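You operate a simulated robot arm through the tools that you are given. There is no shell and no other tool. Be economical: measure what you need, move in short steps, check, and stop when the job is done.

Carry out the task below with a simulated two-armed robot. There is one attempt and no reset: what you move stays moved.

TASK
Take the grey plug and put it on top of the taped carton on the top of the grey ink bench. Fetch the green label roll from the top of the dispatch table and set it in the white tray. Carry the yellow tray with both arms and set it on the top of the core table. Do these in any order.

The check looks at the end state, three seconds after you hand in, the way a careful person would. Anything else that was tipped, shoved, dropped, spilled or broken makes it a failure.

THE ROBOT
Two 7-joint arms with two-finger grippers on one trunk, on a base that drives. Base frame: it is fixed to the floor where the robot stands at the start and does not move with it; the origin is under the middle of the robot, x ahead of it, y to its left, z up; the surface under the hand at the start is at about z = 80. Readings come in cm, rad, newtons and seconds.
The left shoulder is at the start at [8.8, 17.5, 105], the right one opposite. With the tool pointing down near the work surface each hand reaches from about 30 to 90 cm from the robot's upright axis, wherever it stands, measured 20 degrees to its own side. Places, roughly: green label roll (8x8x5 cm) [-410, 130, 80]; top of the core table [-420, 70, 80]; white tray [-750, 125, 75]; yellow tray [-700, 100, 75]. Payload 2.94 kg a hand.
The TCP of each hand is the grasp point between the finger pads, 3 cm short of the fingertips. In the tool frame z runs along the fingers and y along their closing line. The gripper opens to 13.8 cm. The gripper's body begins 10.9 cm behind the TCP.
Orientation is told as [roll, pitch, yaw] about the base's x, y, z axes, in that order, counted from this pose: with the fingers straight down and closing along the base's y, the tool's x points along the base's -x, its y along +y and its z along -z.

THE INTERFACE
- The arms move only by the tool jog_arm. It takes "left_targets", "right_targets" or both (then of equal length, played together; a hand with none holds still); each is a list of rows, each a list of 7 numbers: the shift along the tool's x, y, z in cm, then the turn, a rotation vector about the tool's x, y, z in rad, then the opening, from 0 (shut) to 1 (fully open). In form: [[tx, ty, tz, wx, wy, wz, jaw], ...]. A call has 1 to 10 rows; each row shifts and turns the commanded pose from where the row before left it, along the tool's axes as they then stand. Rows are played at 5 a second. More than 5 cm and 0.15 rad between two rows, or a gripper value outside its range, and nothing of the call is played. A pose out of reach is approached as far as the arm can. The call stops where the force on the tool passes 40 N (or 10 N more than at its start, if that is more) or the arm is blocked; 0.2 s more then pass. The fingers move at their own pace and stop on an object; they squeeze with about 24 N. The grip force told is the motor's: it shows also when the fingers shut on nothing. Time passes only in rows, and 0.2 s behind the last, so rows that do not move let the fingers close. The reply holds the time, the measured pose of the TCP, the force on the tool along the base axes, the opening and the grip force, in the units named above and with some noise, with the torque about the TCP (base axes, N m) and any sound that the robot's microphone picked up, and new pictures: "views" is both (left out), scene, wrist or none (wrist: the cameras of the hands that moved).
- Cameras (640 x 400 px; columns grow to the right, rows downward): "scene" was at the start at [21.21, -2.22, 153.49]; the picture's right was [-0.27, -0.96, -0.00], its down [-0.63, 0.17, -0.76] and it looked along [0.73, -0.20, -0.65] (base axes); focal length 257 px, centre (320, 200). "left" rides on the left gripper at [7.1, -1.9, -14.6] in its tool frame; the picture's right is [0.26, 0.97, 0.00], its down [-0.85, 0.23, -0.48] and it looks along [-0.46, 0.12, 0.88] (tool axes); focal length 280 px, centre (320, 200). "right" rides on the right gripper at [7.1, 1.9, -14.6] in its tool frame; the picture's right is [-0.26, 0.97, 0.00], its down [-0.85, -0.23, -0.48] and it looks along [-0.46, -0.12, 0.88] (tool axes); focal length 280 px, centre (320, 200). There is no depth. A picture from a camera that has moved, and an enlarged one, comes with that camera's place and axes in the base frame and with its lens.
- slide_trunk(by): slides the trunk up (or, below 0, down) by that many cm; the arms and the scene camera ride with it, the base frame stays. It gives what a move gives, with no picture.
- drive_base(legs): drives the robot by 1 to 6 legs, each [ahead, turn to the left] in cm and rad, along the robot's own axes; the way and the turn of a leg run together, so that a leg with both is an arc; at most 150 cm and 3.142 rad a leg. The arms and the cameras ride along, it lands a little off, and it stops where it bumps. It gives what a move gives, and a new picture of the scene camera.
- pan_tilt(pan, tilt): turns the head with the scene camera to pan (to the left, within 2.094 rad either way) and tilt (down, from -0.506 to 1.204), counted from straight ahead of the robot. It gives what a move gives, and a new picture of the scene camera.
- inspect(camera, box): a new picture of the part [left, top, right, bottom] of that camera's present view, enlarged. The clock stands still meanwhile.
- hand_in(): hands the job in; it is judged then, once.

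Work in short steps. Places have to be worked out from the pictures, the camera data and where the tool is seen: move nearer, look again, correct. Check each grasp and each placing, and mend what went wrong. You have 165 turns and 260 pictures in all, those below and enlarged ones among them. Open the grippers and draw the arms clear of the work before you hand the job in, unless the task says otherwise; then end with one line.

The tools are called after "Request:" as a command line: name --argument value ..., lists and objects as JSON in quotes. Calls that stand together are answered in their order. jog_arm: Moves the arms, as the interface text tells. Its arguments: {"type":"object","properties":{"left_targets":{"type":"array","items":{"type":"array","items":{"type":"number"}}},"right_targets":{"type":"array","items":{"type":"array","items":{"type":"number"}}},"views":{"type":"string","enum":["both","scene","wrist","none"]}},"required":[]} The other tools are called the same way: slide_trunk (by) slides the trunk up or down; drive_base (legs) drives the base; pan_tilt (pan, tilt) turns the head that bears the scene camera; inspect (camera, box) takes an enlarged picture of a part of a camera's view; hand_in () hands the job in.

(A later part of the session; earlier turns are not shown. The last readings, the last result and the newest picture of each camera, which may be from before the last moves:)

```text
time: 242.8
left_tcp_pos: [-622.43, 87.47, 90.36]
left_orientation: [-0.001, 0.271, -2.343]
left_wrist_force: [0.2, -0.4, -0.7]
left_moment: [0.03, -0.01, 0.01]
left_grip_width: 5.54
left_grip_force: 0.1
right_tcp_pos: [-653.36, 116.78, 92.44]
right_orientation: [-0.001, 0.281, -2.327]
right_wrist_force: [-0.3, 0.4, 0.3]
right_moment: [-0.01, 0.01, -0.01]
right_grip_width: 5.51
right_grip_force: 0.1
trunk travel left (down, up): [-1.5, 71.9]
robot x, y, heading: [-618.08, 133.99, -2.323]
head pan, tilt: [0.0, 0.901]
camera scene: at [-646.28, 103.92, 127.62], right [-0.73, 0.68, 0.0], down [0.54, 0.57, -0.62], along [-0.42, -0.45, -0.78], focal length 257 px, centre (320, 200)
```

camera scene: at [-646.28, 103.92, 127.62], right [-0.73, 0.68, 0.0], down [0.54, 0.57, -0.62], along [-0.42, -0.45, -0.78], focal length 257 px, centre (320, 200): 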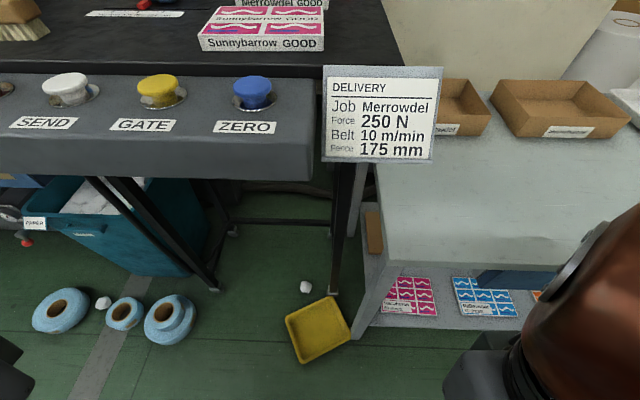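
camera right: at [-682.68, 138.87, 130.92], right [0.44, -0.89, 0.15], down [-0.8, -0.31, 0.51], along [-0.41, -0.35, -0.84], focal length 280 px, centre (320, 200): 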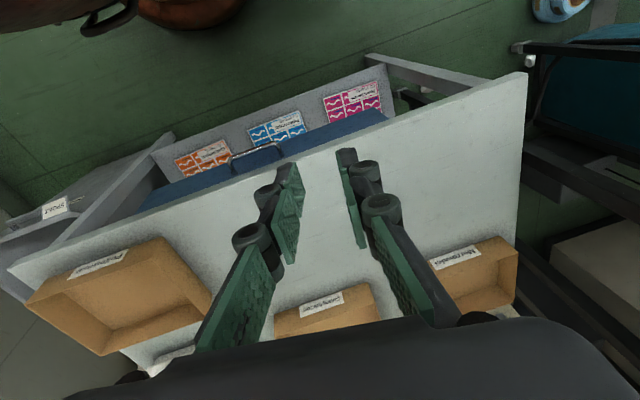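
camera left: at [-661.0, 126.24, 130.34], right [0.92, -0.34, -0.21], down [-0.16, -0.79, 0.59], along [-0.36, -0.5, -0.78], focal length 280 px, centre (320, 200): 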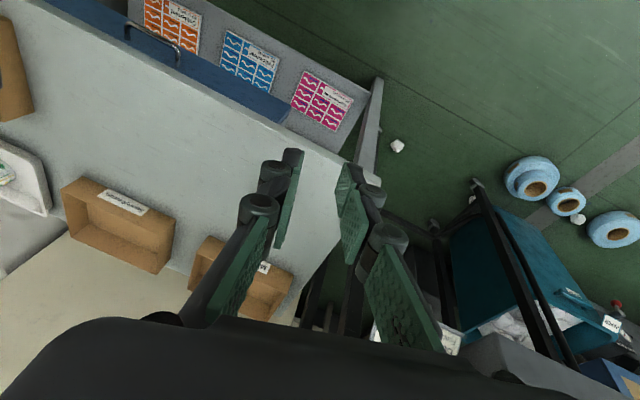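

Lowering leans the torso forward, tilting the hands. I re-level the left hand, turn it to the tray's left wall direction and tilt it slightly outward.

Request:
jog_arm --left_targets '[[0, 0, 0, 0, -0.135, 0, 0.4], [0, 0, 0, 0, -0.135, 0, 0.4], [-2, 0, 2, 0, 0, -0.138, 0.4], [-2, 0, 2, 0, 0, -0.138, 0.4], [-2, 0, 2, 0, 0, -0.138, 0.4], [0, 0, 3, 0, -0.14, 0, 0.4], [0, 0, 3, 0, -0.14, 0, 0.4]]' --right_targets '[[0, 0, 0, 0, -0.14, 0, 0.4], [0, 0, 0, 0, -0.14, 0, 0.4], [0, 0, 0, 0, 0, 0, 0.4], [0, 0, 0, 0, 0, 0, 0.4], [0, 0, 0, 0, 0, 0, 0.4], [0, 0, 0, 0, 0, 0, 0.4], [0, 0, 0, 0, 0, 0, 0.4]]' --views "both"

```text
time: 244.6
left_tcp_pos: [-628.39, 82.08, 90.53]
left_orientation: [-0.18, -0.389, -1.928]
left_wrist_force: [-0.4, 0.2, 0.8]
left_moment: [0.03, -0.06, -0.01]
left_grip_width: 5.5
left_grip_force: 0.0
left hand out of reach, approached as far as the arm can: row 6, 7
right_tcp_pos: [-653.3, 116.79, 92.37]
right_orientation: [0.001, 0.002, -2.327]
right_wrist_force: [0.2, -0.5, -0.5]
right_moment: [-0.02, 0.01, -0.01]
right_grip_width: 5.52
right_grip_force: 0.2
trunk travel left (down, up): [-1.5, 71.9]
robot x, y, heading: [-618.02, 134.04, -2.322]
head pan, tilt: [0.0, 0.901]
stopped in row 7 (left hand): the arm was blocked; the commanded pose is now the measured one
camera scene: at [-646.28, 103.9, 127.61], right [-0.73, 0.68, 0.0], down [0.54, 0.57, -0.62], along [-0.42, -0.45, -0.78], focal length 257 px, centre (320, 200)
camera right: at [-647.13, 120.76, 107.1], right [0.52, -0.85, 0.0], down [-0.75, -0.46, 0.47], along [-0.4, -0.25, -0.88], focal length 280 px, centre (320, 200)
camera left: at [-623.57, 93.22, 101.41], right [0.95, -0.16, -0.26], down [0.07, -0.69, 0.72], along [-0.3, -0.7, -0.65], focal length 280 px, centre (320, 200)
```

scene: 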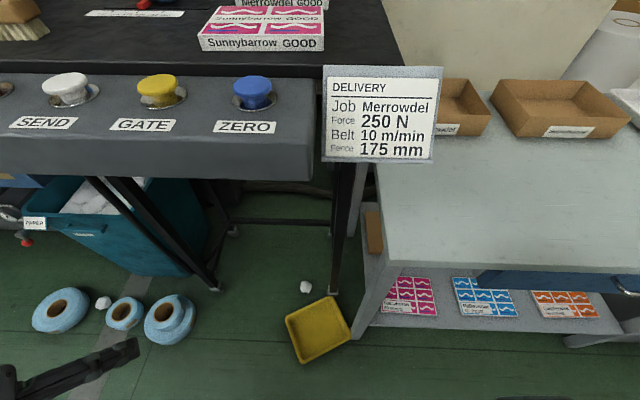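
right: 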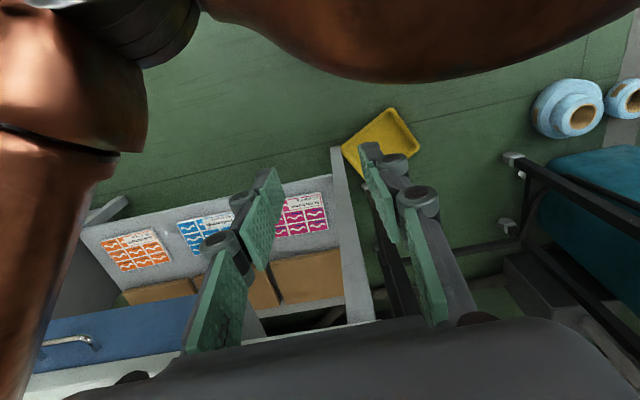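
left: 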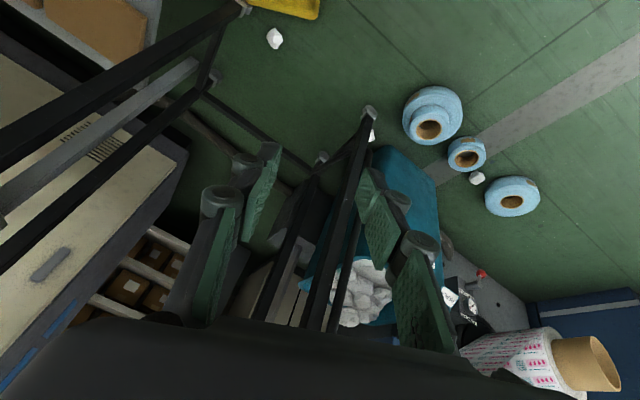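

The left arm hit an inner limit near the body. I move it outward, toward the tray, and down while correcting its tilt.

Request:
jog_arm --left_targets '[[-1.5, -2.5, 0, -0.09, 0.095, 0, 0.4], [-1.5, -2.5, 0, -0.09, 0.095, 0, 0.4], [-1, -3, 2, 0, 0, 0, 0.4], [0, -3, 3, 0, 0, 0, 0.4], [0.5, -3, 3, 0, 0, 0, 0.4], [0.5, -3, 3, 0, 0, 0, 0.4]]' --views "both"

```text
time: 246.0
left_tcp_pos: [-645.85, 83.44, 81.3]
left_orientation: [0.006, -0.198, -1.945]
left_wrist_force: [0.1, -0.3, -0.4]
left_moment: [0.07, -0.01, 0.04]
left_grip_width: 5.5
left_grip_force: 0.1
right_tcp_pos: [-653.43, 116.62, 92.33]
right_orientation: [0.001, 0.005, -2.326]
right_wrist_force: [-0.1, -0.5, 0.8]
right_moment: [0.04, 0.02, 0.0]
right_grip_width: 5.55
right_grip_force: 0.0
trunk travel left (down, up): [-1.5, 71.9]
robot x, y, heading: [-618.17, 133.95, -2.321]
head pan, tilt: [0.0, 0.901]
camera scene: at [-646.61, 103.6, 127.51], right [-0.73, 0.68, 0.0], down [0.54, 0.57, -0.62], along [-0.42, -0.45, -0.79], focal length 257 px, centre (320, 200)
camera left: at [-644.23, 93.34, 94.11], right [0.99, -0.11, -0.05], down [-0.06, -0.77, 0.63], along [-0.11, -0.63, -0.77], focal length 280 px, centre (320, 200)
```

scene: 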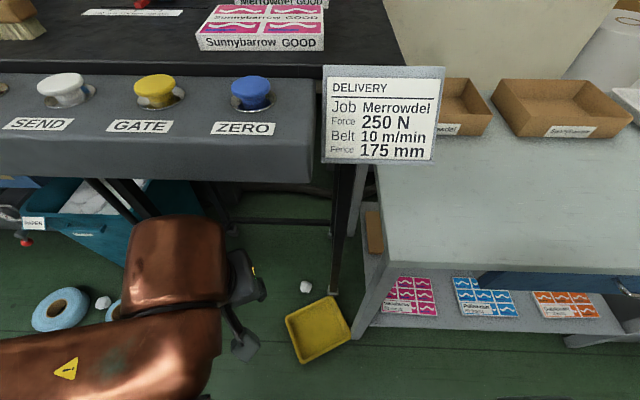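
left: 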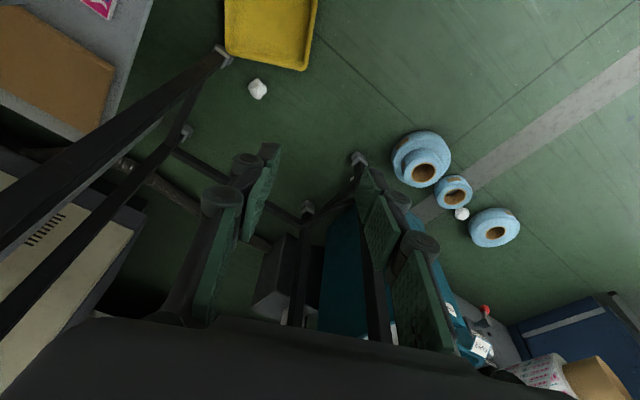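

Good pose now. I descend about 47 cm toward the floor beside the tray's left wall.

Request:
jog_arm --left_targets '[[0.8, -0.58, 4.7, 0, 0, 0, 0.4], [0.8, -0.58, 4.7, 0, 0, 0, 0.4], [0.8, -0.58, 4.7, 0, 0, 0, 0.4], [0.8, -0.58, 4.7, 0, 0, 0, 0.4], [0.8, -0.58, 4.7, 0, 0, 0, 0.4], [0.8, -0.58, 4.7, 0, 0, 0, 0.4], [0.8, -0.58, 4.7, 0, 0, 0, 0.4], [0.8, -0.58, 4.7, 0, 0, 0, 0.4], [0.8, -0.58, 4.7, 0, 0, 0, 0.4], [0.8, -0.58, 4.7, 0, 0, 0, 0.4]]' --views "both"

```text
time: 248.2
left_tcp_pos: [-645.69, 82.0, 54.57]
left_orientation: [0.003, -0.202, -1.945]
left_wrist_force: [-0.5, 0.4, -0.1]
left_moment: [0.0, 0.02, 0.01]
left_grip_width: 5.51
left_grip_force: 0.0
left hand out of reach, approached as far as the arm can: row 4, 5, 6, 7, 8, 9, 10
right_tcp_pos: [-653.49, 117.01, 92.29]
right_orientation: [-0.002, 0.0, -2.327]
right_wrist_force: [-1.2, 0.1, 1.2]
right_moment: [-0.01, -0.01, 0.0]
right_grip_width: 5.52
right_grip_force: 0.1
trunk travel left (down, up): [-1.5, 71.9]
robot x, y, heading: [-618.29, 134.04, -2.326]
head pan, tilt: [0.0, 0.901]
camera scene: at [-649.38, 100.62, 126.66], right [-0.73, 0.68, 0.0], down [0.55, 0.59, -0.59], along [-0.4, -0.43, -0.81], focal length 257 px, centre (320, 200)
camera left: at [-643.91, 91.87, 67.4], right [0.99, -0.11, -0.05], down [-0.06, -0.77, 0.64], along [-0.11, -0.63, -0.77], focal length 280 px, centre (320, 200)
```

scene: 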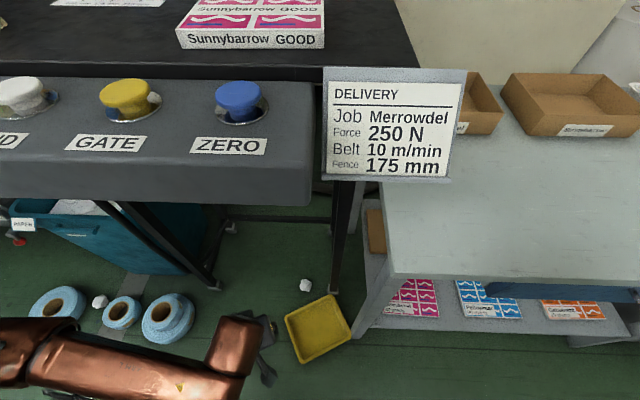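
left: 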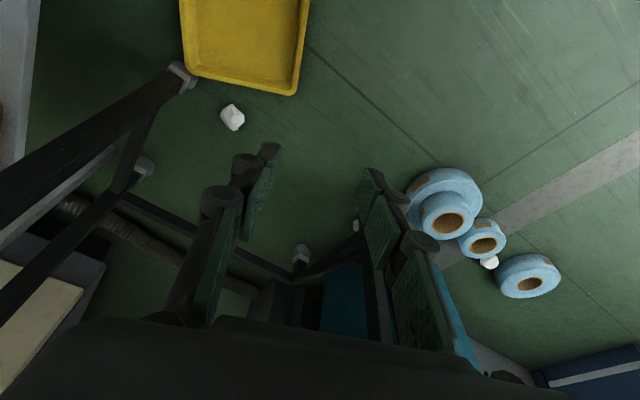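

The arm stops at z≈55 with a joint limit. I try a more outstretched posture: tilt the fingers further outward while moving forward and down.

Request:
jog_arm --left_targets '[[0, 0, 0, 0, -0.13, 0, 0.4], [0, 0, 0, 0, -0.13, 0, 0.4], [-2, 0, 3, 0, 0, 0, 0.4], [-2, 0, 3, 0, 0, 0, 0.4], [0, 0, 4, 0, 0, 0, 0.4], [0, 0, 4, 0, 0, 0, 0.4]]' --views "scene"

```text
time: 249.6
left_tcp_pos: [-644.93, 73.58, 45.84]
left_orientation: [0.004, -0.323, -1.945]
left_wrist_force: [0.7, -0.8, 0.5]
left_moment: [0.02, 0.02, -0.01]
left_grip_width: 5.5
left_grip_force: 0.2
left hand out of reach, approached as far as the arm can: row 1, 2, 4, 5, 6
right_tcp_pos: [-653.79, 116.43, 92.38]
right_orientation: [0.001, 0.011, -2.327]
right_wrist_force: [0.4, 1.0, -0.3]
right_moment: [0.0, 0.04, 0.0]
right_grip_width: 5.51
right_grip_force: 0.0
trunk travel left (down, up): [-1.5, 71.9]
robot x, y, heading: [-618.48, 134.31, -2.321]
head pan, tilt: [0.0, 0.901]
camera scene: at [-647.02, 103.06, 127.39], right [-0.73, 0.68, 0.0], down [0.54, 0.58, -0.61], along [-0.42, -0.45, -0.79], focal length 257 px, centre (320, 200)
```

scene: 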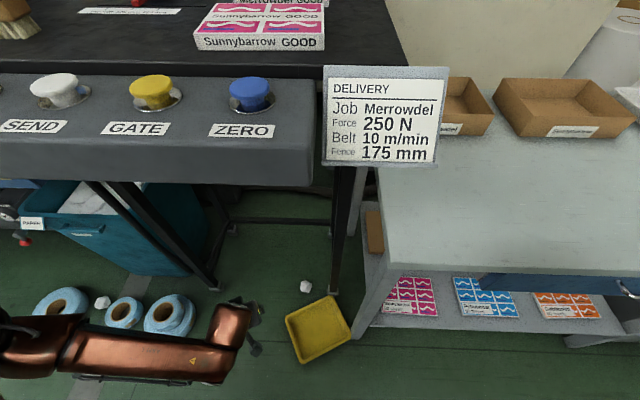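

Limits again. A strongly tilted hand (about 0.85 rad outward) should suit reaching the floor, and the pads stay parallel to the tray's side walls. I raise a little, tilt, then try descending.

Request:
jog_arm --left_targets '[[0, -2, -4, 0, 0, 0, 0.4], [0, -2, -4, 0, 0, 0, 0.4], [0, -2, 0, 0, -0.13, 0, 0.4], [0, -2, 0, 0, -0.13, 0, 0.4], [0, -2, 0, 0, -0.13, 0, 0.4], [0, 0, 0, 0, -0.13, 0, 0.4], [2, 0, 3, 0, 0, 0, 0.4], [2, 0, 3, 0, 0, 0, 0.4], [2, 0, 3, 0, 0, 0, 0.4], [2, 0, 3, 0, 0, 0, 0.4]]' --views "both"

```text
time: 251.8
left_tcp_pos: [-639.03, 75.65, 43.93]
left_orientation: [-0.003, -0.468, -1.944]
left_wrist_force: [-0.1, 0.3, -1.4]
left_moment: [-0.04, -0.01, 0.0]
left_grip_width: 5.52
left_grip_force: 0.1
left hand out of reach, approached as far as the arm can: row 2, 3, 4, 5, 6, 7, 8, 9, 10
right_tcp_pos: [-652.72, 117.62, 92.78]
right_orientation: [0.0, -0.009, -2.328]
right_wrist_force: [0.5, -0.4, -0.5]
right_moment: [0.01, -0.03, -0.01]
right_grip_width: 5.49
right_grip_force: 0.0
trunk travel left (down, up): [-1.5, 71.9]
robot x, y, heading: [-618.08, 133.62, -2.32]
head pan, tilt: [0.0, 0.901]
camera scene: at [-646.22, 103.98, 127.63], right [-0.73, 0.68, 0.0], down [0.53, 0.57, -0.62], along [-0.42, -0.45, -0.78], focal length 257 px, centre (320, 200)
camera left: at [-636.2, 88.28, 53.83], right [0.98, -0.14, -0.12], down [0.02, -0.59, 0.81], along [-0.18, -0.79, -0.58], focal length 280 px, centre (320, 200)
```

scene: 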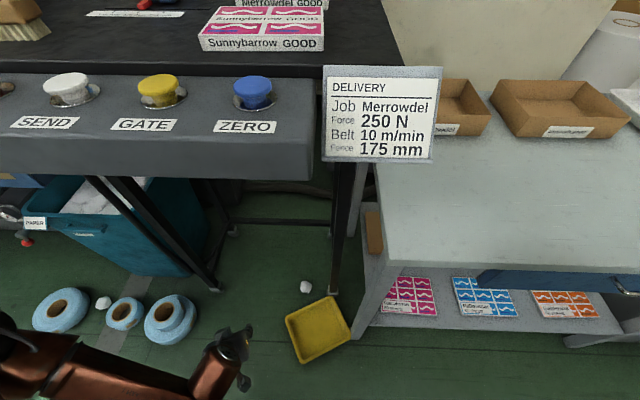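
left: 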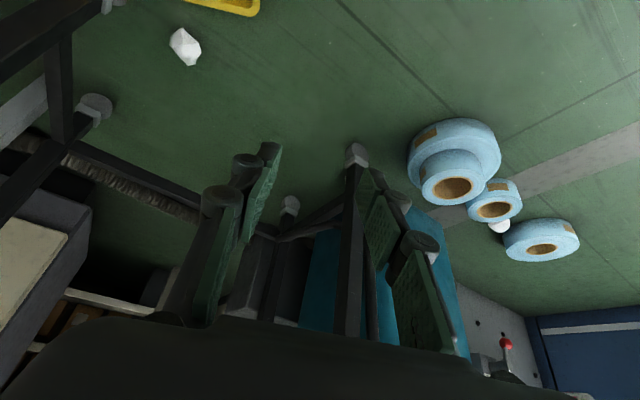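

The solver is stuck at a joint limit on this side. I test whether the hand can go lower when further out to the left, beneath the elbow.

Request:
jog_arm --left_targets '[[0, 3, -3, 0, 0.13, 0, 0.4], [0, 4, 0, 0, 0.13, 0, 0.4], [0, 4, 0, 0, 0.13, 0, 0.4], [0, 3, 3, 0, 0, 0, 0.4], [0, 1, 4, 0, 0, 0, 0.4], [0, 0, 4.5, 0, 0, 0, 0.4], [0, 0, 4.5, 0, 0, 0, 0.4], [0, 0, 4.5, 0, 0, 0, 0.4]]' --views "scene"

```text
time: 253.6
left_tcp_pos: [-624.65, 69.19, 28.99]
left_orientation: [0.003, -0.065, -1.944]
left_wrist_force: [-0.4, -0.1, -0.4]
left_moment: [-0.04, -0.01, 0.04]
left_grip_width: 5.54
left_grip_force: 0.1
left hand out of reach, approached as far as the arm can: row 8
right_tcp_pos: [-653.5, 116.7, 92.42]
right_orientation: [-0.001, 0.003, -2.328]
right_wrist_force: [0.5, 1.0, -0.8]
right_moment: [0.0, 0.03, -0.01]
right_grip_width: 5.55
right_grip_force: 0.0
trunk travel left (down, up): [-1.5, 71.9]
robot x, y, heading: [-618.14, 134.03, -2.326]
head pan, tilt: [0.0, 0.901]
camera scene: at [-647.14, 102.87, 127.35], right [-0.73, 0.68, 0.0], down [0.54, 0.58, -0.61], along [-0.42, -0.45, -0.79], focal length 257 px, centre (320, 200)
```

scene: 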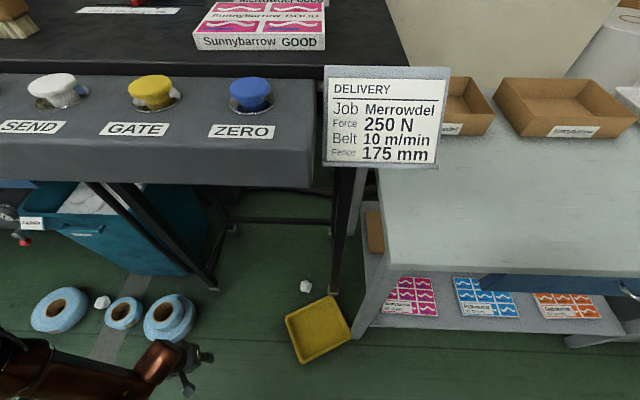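

That works better: z is now 29. I try further forward and down from here.

Request:
jog_arm --left_targets '[[-3.7, -1.5, 0, 0, 0, 0, 0.4], [-3.7, -1.5, 0, 0, 0, 0, 0.4], [-3.7, -1.5, 1, 0, 0, 0, 0.4], [0, 0, 4, 0, 0, 0, 0.4], [0, 0, 4, 0, 0, 0, 0.4], [0, 0, 4, 0, 0, 0, 0.4]]' --views "scene"

```text
time: 255.0
left_tcp_pos: [-627.85, 61.08, 29.76]
left_orientation: [0.002, -0.066, -1.947]
left_wrist_force: [-0.3, 0.3, 0.1]
left_moment: [-0.02, -0.03, 0.01]
left_grip_width: 5.52
left_grip_force: 0.0
left hand out of reach, approached as far as the arm can: row 1, 2, 3, 4, 5, 6
right_tcp_pos: [-653.82, 116.4, 92.24]
right_orientation: [-0.001, 0.008, -2.329]
right_wrist_force: [-0.1, 0.0, -0.2]
right_moment: [-0.02, 0.02, 0.03]
right_grip_width: 5.56
right_grip_force: 0.1
trunk travel left (down, up): [-1.5, 71.9]
robot x, y, heading: [-618.17, 133.84, -2.324]
head pan, tilt: [0.0, 0.901]
camera scene: at [-648.77, 101.22, 126.86], right [-0.73, 0.68, 0.0], down [0.55, 0.59, -0.6], along [-0.41, -0.44, -0.8], focal length 257 px, centre (320, 200)
```

scene: 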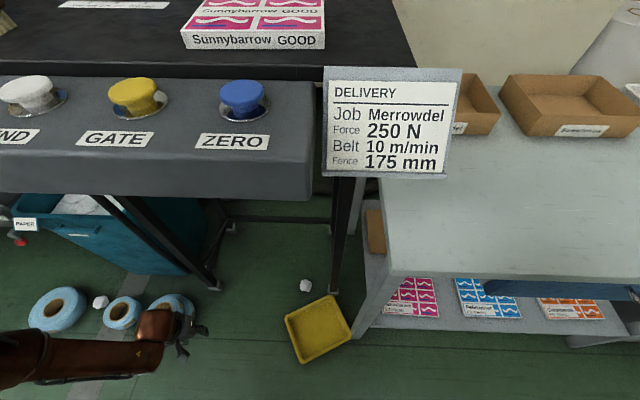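

It seems the forearm lies sideways from the left, so fingers pointing right-and-down would suit it. I raise the hand and turn it to yaw ≈ 2.75, so it can pinch the tray's near long wall.

Request:
jog_arm --left_targets '[[2, -1, -4, 0, 0.066, 0, 0.4], [2, -1, -4, 0, 0, 0, 0.4], [2, -1, -4, 0, 0, 0, 0.4], [2, -1, -4, 0, 0, 0, 0.4], [0, 0, 0, 0, 0, 0.15, 0.4], [0, 0, 0, 0, 0, 0.15, 0.4], [0, 0, 0, 0, 0, 0.15, 0.4], [0, 0, 0, 0, 0, 0.15, 0.4], [0, 0, 0, 0, 0, 0.15, 0.4], [0, 0, 0, 0, 0, 0.15, 0.4]]' --views "none"

Request:
jog_arm --left_targets '[[0, 0, 0, 0, 0, 0.15, 0.4], [0, 0, 0, 0, 0, 0.15, 0.4], [0, 0, 0, 0, 0, 0.15, 0.4], [0, 0, 0, 0, 0, 0.15, 0.4], [0, 0, 0, 0, -0.14, 0, 0.4], [0, 0, 0, 0, -0.14, 0, 0.4], [0, 0, 0, 0, -0.14, 0, 0.4]]' --views "both"

```text
time: 255.6
left_tcp_pos: [-627.94, 65.68, 38.07]
left_orientation: [-0.028, -0.04, -1.941]
left_wrist_force: [-0.2, 0.6, 0.2]
left_moment: [-0.04, 0.02, -0.02]
left_grip_width: 5.51
left_grip_force: 0.1
right_tcp_pos: [-651.78, 118.13, 92.96]
right_orientation: [0.012, -0.052, -2.342]
right_wrist_force: [0.6, 0.1, -0.6]
right_moment: [0.06, 0.13, 0.02]
right_grip_width: 5.5
right_grip_force: 0.1
trunk travel left (down, up): [-1.5, 71.9]
robot x, y, heading: [-617.98, 133.78, -2.319]
head pan, tilt: [0.0, 0.901]
stopped in row 2 (left hand): the arm was blocked; the commanded pose is now the measured one
```

```text
time: 255.9
left_tcp_pos: [-626.91, 67.24, 40.43]
left_orientation: [-0.051, -0.104, -1.991]
left_wrist_force: [0.7, 0.4, -0.8]
left_moment: [-0.01, 0.11, -0.02]
left_grip_width: 5.52
left_grip_force: 0.2
right_tcp_pos: [-648.26, 120.04, 94.43]
right_orientation: [0.08, -0.171, -2.365]
right_wrist_force: [-0.5, -1.0, -1.6]
right_moment: [0.12, 0.09, -0.01]
right_grip_width: 5.5
right_grip_force: 0.1
trunk travel left (down, up): [-1.5, 71.9]
robot x, y, heading: [-618.15, 133.89, -2.315]
head pan, tilt: [0.0, 0.901]
stopped in row 1 (left hand): the arm was blocked; the commanded pose is now the measured one
camera scene: at [-649.73, 99.61, 126.44], right [-0.73, 0.68, 0.0], down [0.55, 0.59, -0.59], along [-0.4, -0.43, -0.81], focal length 257 px, centre (320, 200)
camera left: at [-624.54, 75.54, 54.23], right [0.98, -0.16, -0.08], down [-0.09, -0.83, 0.55], along [-0.15, -0.53, -0.83], focal length 280 px, centre (320, 200)
```

scene: 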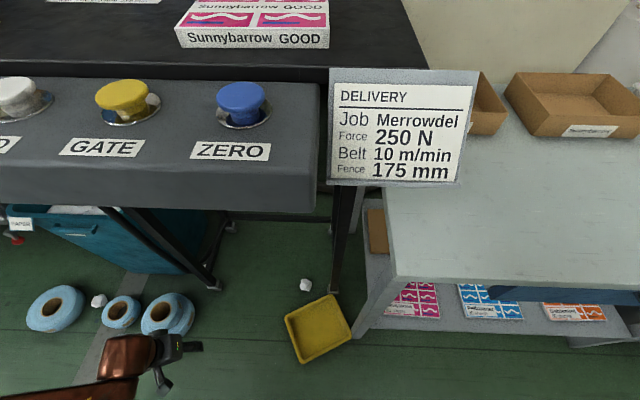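
left: 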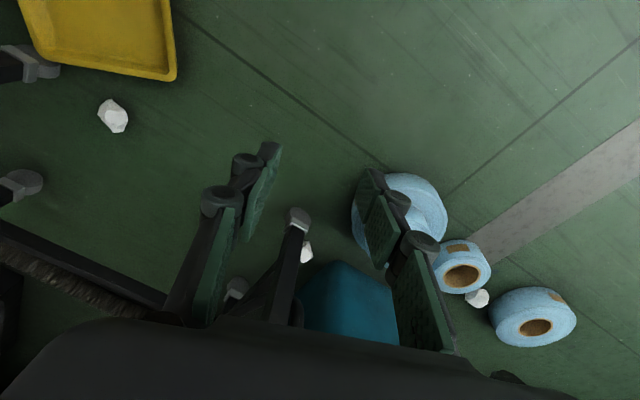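

The robot is rocking again — leaning forward with both arms out is unstable. I pause, then raise the trunk some and draw in the right arm for balance.

Request:
slide_trunk --by 8

Request:
pan_tilt --pan 0.1 --tilt 1.0

```text
time: 257.1
left_tcp_pos: [-626.67, 67.23, 47.85]
left_orientation: [-0.041, -0.088, -1.994]
left_wrist_force: [0.1, -0.5, 0.0]
left_moment: [0.02, 0.01, 0.03]
left_grip_width: 5.51
left_grip_force: 0.1
right_tcp_pos: [-648.74, 121.73, 101.66]
right_orientation: [0.018, -0.1, -2.34]
right_wrist_force: [0.0, -1.0, -0.9]
right_moment: [0.09, -0.1, 0.0]
right_grip_width: 5.52
right_grip_force: 0.1
trunk travel left (down, up): [-9.5, 63.9]
robot x, y, heading: [-617.98, 133.68, -2.324]
head pan, tilt: [0.0, 0.901]
```

```text
time: 257.8
left_tcp_pos: [-626.72, 67.38, 48.12]
left_orientation: [-0.04, -0.091, -1.995]
left_wrist_force: [0.1, -0.3, -0.1]
left_moment: [-0.02, -0.01, 0.0]
left_grip_width: 5.49
left_grip_force: 0.1
right_tcp_pos: [-648.6, 121.77, 101.74]
right_orientation: [0.018, -0.105, -2.341]
right_wrist_force: [0.6, 0.3, 0.6]
right_moment: [0.02, 0.03, -0.01]
right_grip_width: 5.53
right_grip_force: 0.1
trunk travel left (down, up): [-9.5, 63.9]
robot x, y, heading: [-618.3, 134.11, -2.322]
head pan, tilt: [0.099, 1.0]
camera scene: at [-639.41, 110.24, 136.69], right [-0.79, 0.61, 0.0], down [0.51, 0.67, -0.54], along [-0.33, -0.43, -0.84], focal length 257 px, centre (320, 200)
```

scene: 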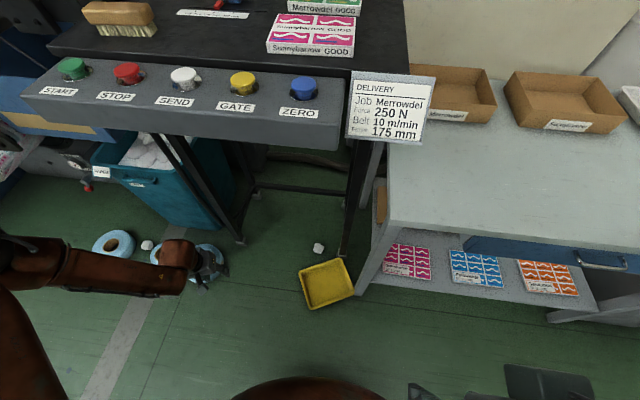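

Steady now. I continue turning the left hand toward yaw 2.75 with smaller motions.

Request:
jog_arm --left_targets '[[0, 0, 0, -0.04, 0.09, 0, 0.4], [0, 0, 0, 0, 0, 0.13, 0.4], [0, 0, 0, 0, 0, 0.13, 0.4], [0, 0, 0, 0, 0, 0.13, 0.4], [0, 0, 0, 0, 0, 0.13, 0.4], [0, 0, 0, 0, 0, 0.13, 0.4], [0, 0, 0, 0, 0, 0.13, 0.4], [0, 0, 0, 0, 0, 0.13, 0.4], [0, 0, 0, 0, 0, 0.13, 0.4]]' --right_targets '[[2, 0, 0, 0.018, 0.1, 0, 0.4], [2, 0, 0, 0, 0, 0, 0.4], [2, 0, 0, 0, 0, 0, 0.4], [0, 0, 0, 0, 0, 0, 0.4], [0, 0, 0, 0, 0, 0, 0.4], [0, 0, 0, 0, 0, 0, 0.4], [0, 0, 0, 0, 0, 0, 0.4], [0, 0, 0, 0, 0, 0, 0.4], [0, 0, 0, 0, 0, 0, 0.4]]' --views "scene"

```text
time: 259.8
left_tcp_pos: [-626.64, 67.19, 48.21]
left_orientation: [0.001, -0.002, -3.042]
left_wrist_force: [0.7, 0.4, -0.1]
left_moment: [-0.01, 0.01, 0.0]
left_grip_width: 5.51
left_grip_force: 0.1
right_tcp_pos: [-647.24, 122.37, 101.74]
right_orientation: [0.0, -0.006, -2.339]
right_wrist_force: [-0.2, 0.3, -0.4]
right_moment: [0.02, 0.01, -0.01]
right_grip_width: 5.53
right_grip_force: 0.1
right hand out of reach, approached as far as the arm can: row 1, 2, 3
trunk travel left (down, up): [-9.5, 63.9]
robot x, y, heading: [-618.16, 134.39, -2.325]
head pan, tilt: [0.099, 1.0]
camera scene: at [-639.44, 110.22, 136.68], right [-0.8, 0.61, 0.0], down [0.51, 0.67, -0.54], along [-0.33, -0.43, -0.84], focal length 257 px, centre (320, 200)
```

scene: 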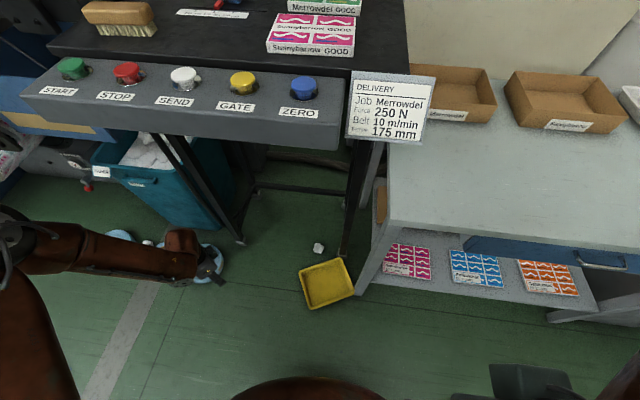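

Rotation works well. I finish the yaw and tilt the fingers to point right-and-down.

Request:
jog_arm --left_targets '[[0, 0, 0, 0, 0, 0.123, 0.4], [0, 0, 0, 0, 0, 0.123, 0.4], [0, 0, 0, 0, 0, 0.123, 0.4], [0, 0, 0, 0, 0, 0.123, 0.4], [0, 0, 0, 0, -0.14, 0, 0.4], [0, 0, 0, 0, -0.14, 0, 0.4], [0, 0, 0, 0, -0.14, 0, 0.4], [0, 0, 0, 0, -0.14, 0, 0.4], [0, 0, 0, 0, -0.14, 0, 0.4]]' --views "scene"

```text
time: 261.8
left_tcp_pos: [-626.48, 68.9, 52.78]
left_orientation: [0.008, -0.69, 2.748]
left_wrist_force: [-0.3, -0.1, 0.9]
left_moment: [-0.05, -0.04, 0.0]
left_grip_width: 5.53
left_grip_force: 0.0
left hand out of reach, approached as far as the arm can: row 9
right_tcp_pos: [-647.07, 122.58, 101.88]
right_orientation: [0.002, -0.011, -2.339]
right_wrist_force: [1.0, 1.0, -0.4]
right_moment: [-0.06, 0.04, 0.02]
right_grip_width: 5.53
right_grip_force: 0.1
trunk travel left (down, up): [-9.5, 63.9]
robot x, y, heading: [-618.58, 134.35, -2.321]
head pan, tilt: [0.099, 1.0]
camera scene: at [-639.28, 110.4, 136.78], right [-0.8, 0.61, 0.0], down [0.51, 0.67, -0.54], along [-0.33, -0.43, -0.84], focal length 257 px, centre (320, 200)
```

scene: 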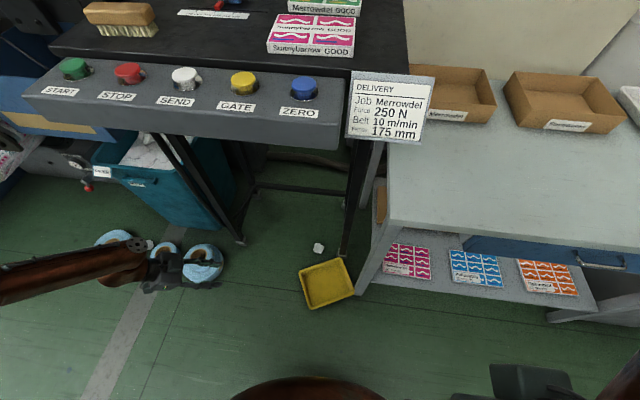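

The posture suits. I move right and down toward the tray's near wall.

Request:
jog_arm --left_targets '[[-0.56, -1, 4.34, 0, 0, 0, 0.4], [-0.56, -1, 4.34, 0, 0, 0, 0.4], [-0.56, -1, 4.34, 0, 0, 0, 0.4], [-0.56, -1, 4.34, 0, 0, 0, 0.4], [-0.56, -1, 4.34, 0, 0, 0, 0.4], [-0.56, -1, 4.34, 0, 0, 0, 0.4], [-0.56, -1, 4.34, 0, 0, 0, 0.4], [-0.56, -1, 4.34, 0, 0, 0, 0.4]]' --views "both"

```text
time: 263.6
left_tcp_pos: [-638.26, 80.5, 46.96]
left_orientation: [0.002, -0.7, 2.752]
left_wrist_force: [-0.2, 0.8, -0.2]
left_moment: [-0.02, -0.01, 0.05]
left_grip_width: 5.55
left_grip_force: 0.0
left hand out of reach, approached as far as the arm can: row 1, 2, 3, 4, 5, 6, 7, 8
right_tcp_pos: [-647.12, 122.43, 101.76]
right_orientation: [0.002, -0.007, -2.341]
right_wrist_force: [0.2, 1.0, 0.2]
right_moment: [-0.04, -0.01, -0.01]
right_grip_width: 5.52
right_grip_force: 0.1
trunk travel left (down, up): [-9.5, 63.9]
robot x, y, heading: [-618.17, 134.03, -2.315]
head pan, tilt: [0.099, 1.0]
camera scene: at [-639.42, 110.29, 136.7], right [-0.8, 0.61, 0.0], down [0.51, 0.67, -0.54], along [-0.33, -0.43, -0.84], focal length 257 px, centre (320, 200)
camera left: at [-623.83, 76.77, 53.35], right [-0.18, -0.97, -0.17], down [-0.4, -0.08, 0.91], along [-0.9, 0.23, -0.38], focal length 280 px, centre (320, 200)
```

scene: 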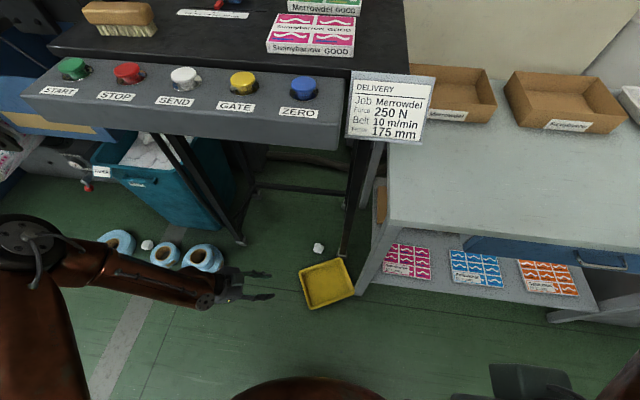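
left: 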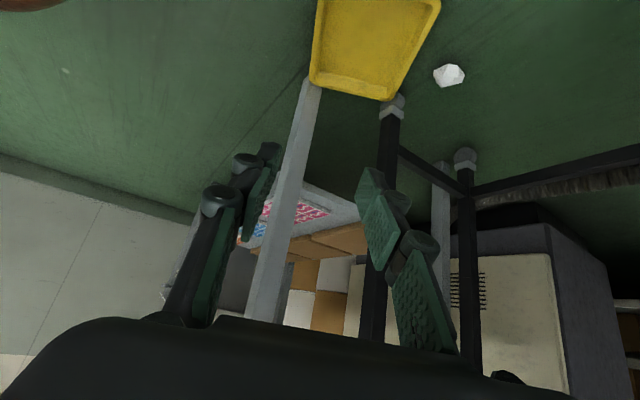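

The left arm's elbow lies out to the left, so the floor should be reachable at my left side rather than in front. I un-tilt and raise the left hand, bring the trunk back up, then turn so that the tray is at my left.

Request:
jog_arm --left_targets '[[0, 0, -3, 0, 0.14, 0, 0.4], [0, 0, -3, 0, 0.14, 0, 0.4], [0, 0, -3, 0, 0.14, 0, 0.4], [0, 0, -3, 0, 0.14, 0, 0.4], [0, 0, -3, 0, 0.14, 0, 0.4], [0, -3, -4, 0, 0, 0, 0.4], [0, -3, -4, 0, 0, 0, 0.4], [0, -3, -4, 0, 0, 0, 0.4], [0, -2, -4, 0, 0, 0, 0.4], [0, 0, -4, 0, 0, 0, 0.4]]' --views "none"

Request:
slide_trunk --by 13

```text
time: 265.8
left_tcp_pos: [-627.01, 78.6, 66.1]
left_orientation: [-0.069, -0.16, 2.733]
left_wrist_force: [-0.3, 0.0, 0.2]
left_moment: [-0.02, -0.01, 0.01]
left_grip_width: 5.51
left_grip_force: 0.0
left hand out of reach, approached as far as the arm can: row 2, 3, 4, 7, 8, 9
right_tcp_pos: [-647.33, 122.41, 101.62]
right_orientation: [0.0, -0.006, -2.342]
right_wrist_force: [-0.2, -0.4, 0.4]
right_moment: [-0.02, -0.02, -0.03]
right_grip_width: 5.53
right_grip_force: 0.2
trunk travel left (down, up): [-9.5, 63.9]
robot x, y, heading: [-617.89, 134.17, -2.321]
head pan, tilt: [0.099, 1.0]
```

```text
time: 267.4
left_tcp_pos: [-627.29, 78.68, 78.75]
left_orientation: [-0.071, -0.158, 2.734]
left_wrist_force: [-0.5, -0.4, 0.2]
left_moment: [0.0, 0.0, 0.03]
left_grip_width: 5.5
left_grip_force: 0.1
right_tcp_pos: [-647.3, 122.24, 114.69]
right_orientation: [0.001, -0.005, -2.341]
right_wrist_force: [-0.6, 0.4, 0.4]
right_moment: [0.02, -0.03, 0.02]
right_grip_width: 5.49
right_grip_force: 0.0
trunk travel left (down, up): [-22.5, 50.9]
robot x, y, heading: [-618.29, 134.08, -2.317]
head pan, tilt: [0.099, 1.0]
```

Trunk is up. I back off slightly, then turn and reverse so the tray comes to my left side.

Request:
drive_base --legs '[[-12, 0], [0, -2.0], [-31, 0], [0, 0.43]]'

Request:
pan_tilt --pan 1.2 --tilt 1.0

```text
time: 276.4
left_tcp_pos: [-654.6, 125.04, 78.96]
left_orientation: [-0.065, -0.158, 1.123]
left_wrist_force: [-0.1, 0.1, -0.3]
left_moment: [0.04, 0.01, -0.02]
left_grip_width: 5.5
left_grip_force: 0.0
right_tcp_pos: [-610.21, 143.25, 114.71]
right_orientation: [-0.001, -0.007, 2.336]
right_wrist_force: [-0.6, -0.5, 0.1]
right_moment: [0.03, -0.02, 0.01]
right_grip_width: 5.51
right_grip_force: 0.1
trunk travel left (down, up): [-22.5, 50.9]
robot x, y, heading: [-599.45, 113.85, 2.353]
head pan, tilt: [0.099, 1.0]
camera scene: at [-614.01, 127.48, 151.22], right [0.64, 0.77, 0.0], down [0.65, -0.54, -0.54], along [-0.42, 0.34, -0.84], focal length 257 px, centre (320, 200)
```

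scene: 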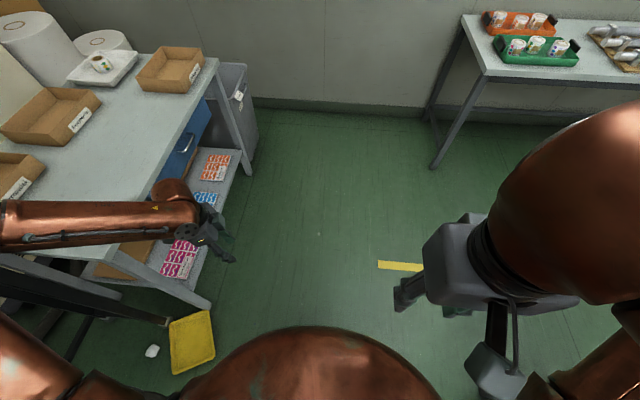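

```text
time: 277.8
left_tcp_pos: [-654.52, 124.97, 78.82]
left_orientation: [-0.067, -0.158, 1.125]
left_wrist_force: [0.0, -0.5, -0.8]
left_moment: [-0.01, -0.05, -0.03]
left_grip_width: 5.52
left_grip_force: 0.2
right_tcp_pos: [-610.21, 143.32, 114.64]
right_orientation: [0.0, -0.01, 2.335]
right_wrist_force: [0.4, 0.4, 0.0]
right_moment: [0.0, 0.02, -0.05]
right_grip_width: 5.53
right_grip_force: 0.0
trunk travel left (down, up): [-22.5, 50.9]
robot x, y, heading: [-599.72, 113.67, 2.349]
head pan, tilt: [1.201, 1.0]
camera scene: at [-614.99, 120.32, 151.22], right [-0.4, 0.92, 0.0], down [0.77, 0.34, -0.54], along [-0.49, -0.22, -0.84], focal length 257 px, centre (320, 200)
```

scene: 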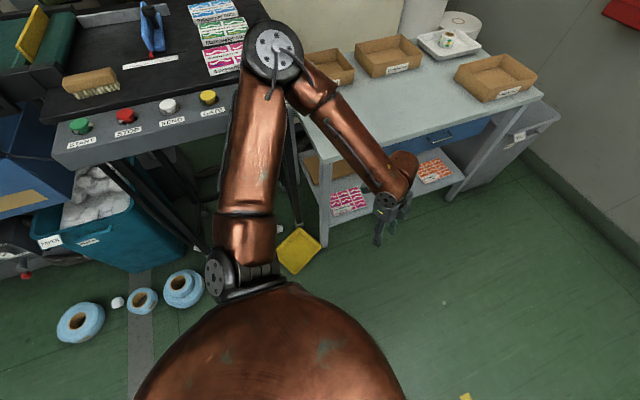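

Working through the reach: the arm can get low only with the forearm vertical, first at my left side, then swung toward the front where the lean helps. I drive forward 55 cm and turn left, so that the tray's near corner ends up front-left of me.

Request:
drive_base --legs '[[55, 0], [0, 1.6]]'

Request:
slide_trunk --by -13

```text
time: 284.9
left_tcp_pos: [-647.26, 97.8, 78.85]
left_orientation: [-0.066, -0.159, 2.739]
left_wrist_force: [0.2, -0.2, 0.8]
left_moment: [0.02, 0.02, 0.01]
left_grip_width: 5.53
left_grip_force: 0.0
right_tcp_pos: [-667.5, 141.42, 114.73]
right_orientation: [-0.001, -0.007, -2.334]
right_wrist_force: [-0.2, -0.6, -1.6]
right_moment: [0.0, -0.01, 0.01]
right_grip_width: 5.52
right_grip_force: 0.1
trunk travel left (down, up): [-22.5, 50.9]
robot x, y, heading: [-638.6, 152.91, -2.313]
head pan, tilt: [1.201, 1.0]
camera scene: at [-644.2, 137.51, 151.22], right [-0.9, -0.44, 0.0], down [-0.37, 0.76, -0.54], along [0.24, -0.49, -0.84], focal length 257 px, centre (320, 200)
```

scene: 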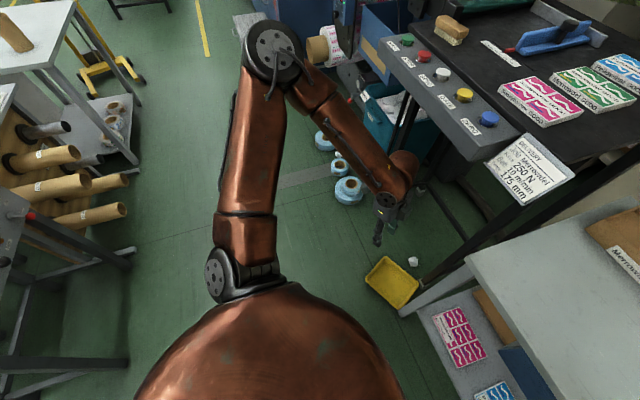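

```text
time: 286.4
left_tcp_pos: [-647.36, 97.8, 65.9]
left_orientation: [-0.068, -0.158, 2.738]
left_wrist_force: [0.8, -0.7, 1.2]
left_moment: [0.0, 0.0, -0.01]
left_grip_width: 5.53
left_grip_force: 0.1
right_tcp_pos: [-667.54, 141.39, 101.74]
right_orientation: [-0.001, -0.007, -2.337]
right_wrist_force: [0.2, -0.6, -0.6]
right_moment: [-0.02, 0.03, 0.03]
right_grip_width: 5.51
right_grip_force: 0.0
trunk travel left (down, up): [-9.5, 63.9]
robot x, y, heading: [-638.36, 153.09, -2.32]
head pan, tilt: [1.201, 1.0]
```

Now I level and rotate the left hand to yaw −1.93 and bring it out to my left side.

Request:
jog_arm --left_targets '[[0, 0, 0, -0.034, 0.079, 0, 0.4], [0, 0, 0, -0.034, 0.079, 0, 0.4], [0, 0, 0, 0, 0, -0.145, 0.4], [0, 0, 0, 0, 0, -0.145, 0.4], [0, 0, 0, 0, 0, -0.145, 0.4], [0, 0, 0, 0, 0, -0.145, 0.4], [0, 0, 0, 0, 0, -0.145, 0.4], [0, 0, 0, 0, 0, -0.145, 0.4], [0, 0, 0, 0, 0, -0.145, 0.4], [0, 0, 0, 0, 0, -0.145, 0.4]]' --views "none"

Request:
jog_arm --left_targets '[[0, 0, 0, 0, 0, -0.145, 0.4], [0, 0, 0, 0, 0, -0.145, 0.4], [0, 0, 0, 0, 0, -0.145, 0.4], [1.07, 4.4, 0, 0, 0, 0, 0.4], [1.07, 4.4, 0, 0, 0, 0, 0.4], [1.07, 4.4, 0, 0, 0, 0, 0.4], [1.07, 4.4, 0, 0, 0, 0, 0.4], [1.07, 4.4, 0, 0, 0, 0, 0.4], [1.07, 4.4, 0, 0, 0, 0, 0.4]]' --views "none"

Request:
jog_arm --left_targets '[[0, 0, 4.8, 0, 0, 0, 0.4], [0, 0, 4.8, 0, 0, 0, 0.4], [0, 0, 4.8, 0, 0, 0, 0.4], [0, 0, 4.8, 0, 0, 0, 0.4], [0, 0, 4.8, 0, 0, 0, 0.4], [0, 0, 4.8, 0, 0, 0, 0.4], [0, 0, 4.8, 0, 0, 0, 0.4], [0, 0, 4.8, 0, 0, 0, 0.4]]' --views "scene"

```text
time: 288.6
left_tcp_pos: [-647.51, 97.52, 65.79]
left_orientation: [-0.001, 0.003, -2.387]
left_wrist_force: [0.4, 0.5, 0.0]
left_moment: [-0.05, 0.0, 0.01]
left_grip_width: 5.52
left_grip_force: 0.0
left hand out of reach, approached as far as the arm can: row 2
right_tcp_pos: [-667.53, 141.41, 101.82]
right_orientation: [0.001, -0.007, -2.337]
right_wrist_force: [0.4, -0.5, -0.2]
right_moment: [-0.03, -0.03, 0.01]
right_grip_width: 5.51
right_grip_force: 0.1
trunk travel left (down, up): [-9.5, 63.9]
robot x, y, heading: [-638.34, 152.94, -2.32]
head pan, tilt: [1.201, 1.0]
```

```text
time: 290.6
left_tcp_pos: [-621.46, 91.12, 65.75]
left_orientation: [0.0, 0.0, -1.957]
left_wrist_force: [0.0, -0.3, 0.5]
left_moment: [-0.02, 0.02, 0.0]
left_grip_width: 5.49
left_grip_force: 0.1
left hand out of reach, approached as far as the arm can: row 4, 5, 6
right_tcp_pos: [-667.59, 141.43, 101.71]
right_orientation: [0.0, -0.007, -2.337]
right_wrist_force: [0.3, -0.5, 0.3]
right_moment: [0.03, 0.03, 0.0]
right_grip_width: 5.52
right_grip_force: 0.0
trunk travel left (down, up): [-9.5, 63.9]
robot x, y, heading: [-638.51, 152.99, -2.321]
head pan, tilt: [1.201, 1.0]
```

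```text
time: 292.4
left_tcp_pos: [-621.43, 90.99, 27.21]
left_orientation: [-0.001, -0.003, -1.957]
left_wrist_force: [0.3, 0.4, -0.2]
left_moment: [0.01, 0.01, 0.04]
left_grip_width: 5.52
left_grip_force: 0.1
right_tcp_pos: [-667.49, 141.4, 101.63]
right_orientation: [0.002, -0.008, -2.335]
right_wrist_force: [0.6, -1.2, 0.1]
right_moment: [-0.01, 0.06, 0.0]
right_grip_width: 5.52
right_grip_force: 0.0
trunk travel left (down, up): [-9.5, 63.9]
robot x, y, heading: [-638.18, 153.44, -2.316]
head pan, tilt: [1.201, 1.0]
camera scene: at [-652.46, 128.57, 136.67], right [-0.9, -0.44, 0.0], down [-0.37, 0.76, -0.54], along [0.24, -0.49, -0.84], focal length 257 px, centre (320, 200)
```

scene: 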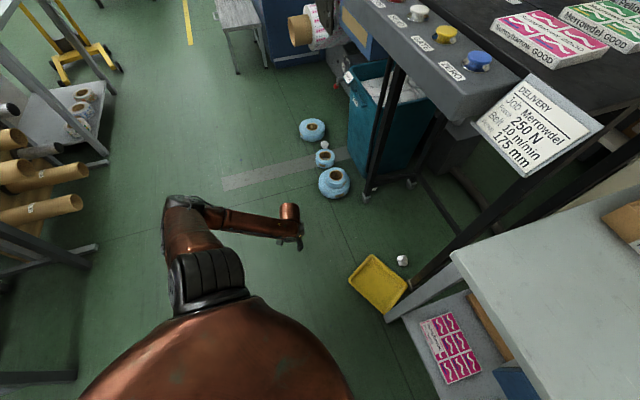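

As predicted, no limit at z 27 here. I go down a bit more, then lower the trunk by 9.

Request:
jog_arm --left_targets '[[0, 0, 3.5, 0, 0, 0, 0.4], [0, 0, 3.5, 0, 0, 0, 0.4]]' --views "none"

Request:
slide_trunk --by -9

```text
time: 293.0
left_tcp_pos: [-621.53, 90.95, 20.07]
left_orientation: [0.0, 0.0, -1.955]
left_wrist_force: [0.7, -0.5, -0.1]
left_moment: [0.03, 0.03, -0.02]
left_grip_width: 5.52
left_grip_force: 0.1
right_tcp_pos: [-667.58, 141.42, 101.77]
right_orientation: [-0.002, -0.007, -2.334]
right_wrist_force: [0.1, 0.3, 0.3]
right_moment: [0.04, -0.01, -0.03]
right_grip_width: 5.51
right_grip_force: 0.1
trunk travel left (down, up): [-9.5, 63.9]
robot x, y, heading: [-637.92, 152.87, -2.315]
head pan, tilt: [1.201, 1.0]
```

```text
time: 294.3
left_tcp_pos: [-621.7, 90.89, 11.32]
left_orientation: [-0.001, -0.002, -1.958]
left_wrist_force: [0.2, -0.8, 0.8]
left_moment: [0.03, 0.0, 0.0]
left_grip_width: 5.51
left_grip_force: 0.2
right_tcp_pos: [-671.13, 137.51, 90.75]
right_orientation: [0.007, 0.121, -2.336]
right_wrist_force: [0.4, 0.3, -0.5]
right_moment: [-0.03, 0.03, -0.02]
right_grip_width: 5.52
right_grip_force: 0.1
trunk travel left (down, up): [-0.5, 72.9]
robot x, y, heading: [-638.47, 153.42, -2.321]
head pan, tilt: [1.201, 1.0]
```

z is 11 now, with margin. I swing the hand along an arc toward the tray's left wall, staying above its rim.

Request:
jog_arm --left_targets '[[-2.85, -2.7, 0, 0, 0, 0, 0.4], [-2.85, -2.7, 0, 0, 0, 0, 0.4], [-2.85, -2.7, 0, 0, 0, 0, 0.4], [-2.85, -2.7, 0, 0, 0, 0, 0.4], [-1.53, -3.7, 0, 0, 0, 0, 0.4], [-1.53, -3.7, 0, 0, 0, 0, 0.4]]' --views "both"

```text
time: 295.7
left_tcp_pos: [-643.9, 84.35, 11.25]
left_orientation: [0.0, 0.0, -1.954]
left_wrist_force: [-0.4, -0.1, -0.5]
left_moment: [-0.03, 0.02, -0.01]
left_grip_width: 5.51
left_grip_force: 0.0
right_tcp_pos: [-671.18, 137.34, 90.6]
right_orientation: [0.005, 0.122, -2.338]
right_wrist_force: [-0.4, -1.0, -0.2]
right_moment: [0.0, 0.0, -0.01]
right_grip_width: 5.51
right_grip_force: 0.1
trunk travel left (down, up): [-0.5, 72.9]
robot x, y, heading: [-638.21, 153.2, -2.323]
head pan, tilt: [1.201, 1.0]
camera scene: at [-659.11, 121.46, 125.62], right [-0.9, -0.44, 0.0], down [-0.37, 0.76, -0.54], along [0.24, -0.49, -0.84], focal length 257 px, centre (320, 200)
camera left: at [-643.09, 91.61, 25.74], right [0.99, -0.12, 0.0], down [-0.1, -0.87, 0.48], along [-0.06, -0.47, -0.88], focal length 280 px, centre (320, 200)
```

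scene: 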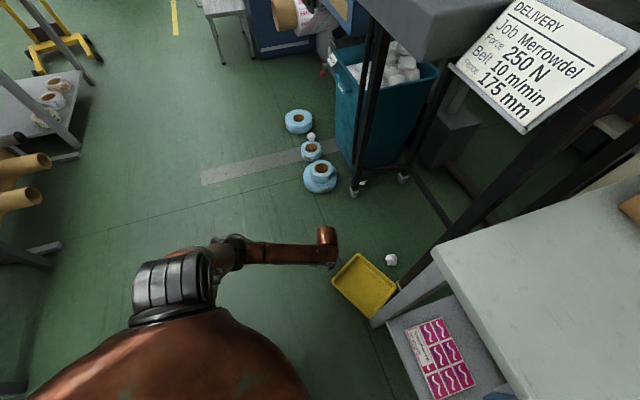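
left: 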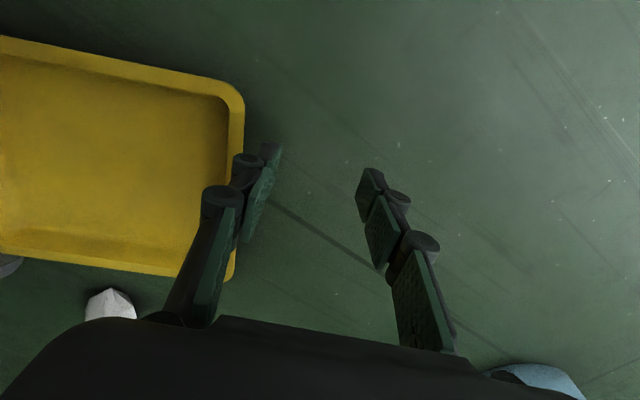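

The wall A–D lies 8 cm to the right of the hand. I move over it, then lower to z≈4.6.

Request:
jog_arm --left_targets '[[-2.2, -3.4, 0, 0, 0, -0.033, 0.4], [-2.2, -3.4, 0, 0, 0, -0.032, 0.4], [0, 0, 3.3, 0, 0, 0, 0.4], [0, 0, 3.2, 0, 0, 0, 0.4]]' --views "wrist"

```text
time: 296.7
left_tcp_pos: [-652.03, 82.65, 4.6]
left_orientation: [0.0, 0.001, -1.892]
left_wrist_force: [-0.3, -1.0, 0.2]
left_moment: [0.01, -0.02, -0.01]
left_grip_width: 5.52
left_grip_force: 0.1
right_tcp_pos: [-671.28, 137.32, 90.7]
right_orientation: [0.005, 0.126, -2.337]
right_wrist_force: [0.4, 0.7, -0.1]
right_moment: [-0.03, 0.0, -0.01]
right_grip_width: 5.53
right_grip_force: 0.0
trunk travel left (down, up): [-0.5, 72.9]
robot x, y, heading: [-638.49, 153.67, -2.314]
head pan, tilt: [1.201, 1.0]
camera left: at [-651.7, 89.96, 19.1], right [1.0, -0.05, 0.0], down [-0.05, -0.88, 0.47], along [-0.03, -0.47, -0.88], focal length 280 px, centre (320, 200)
```

left: 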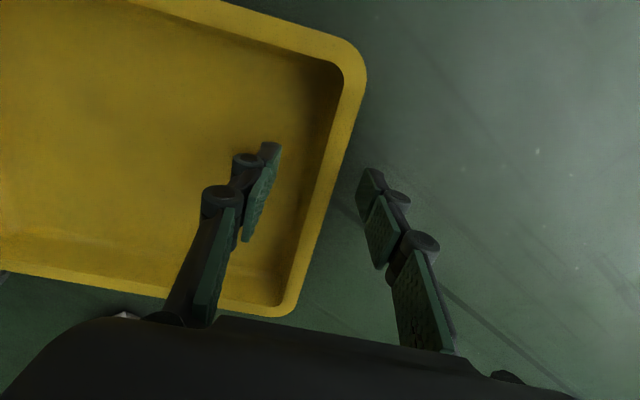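

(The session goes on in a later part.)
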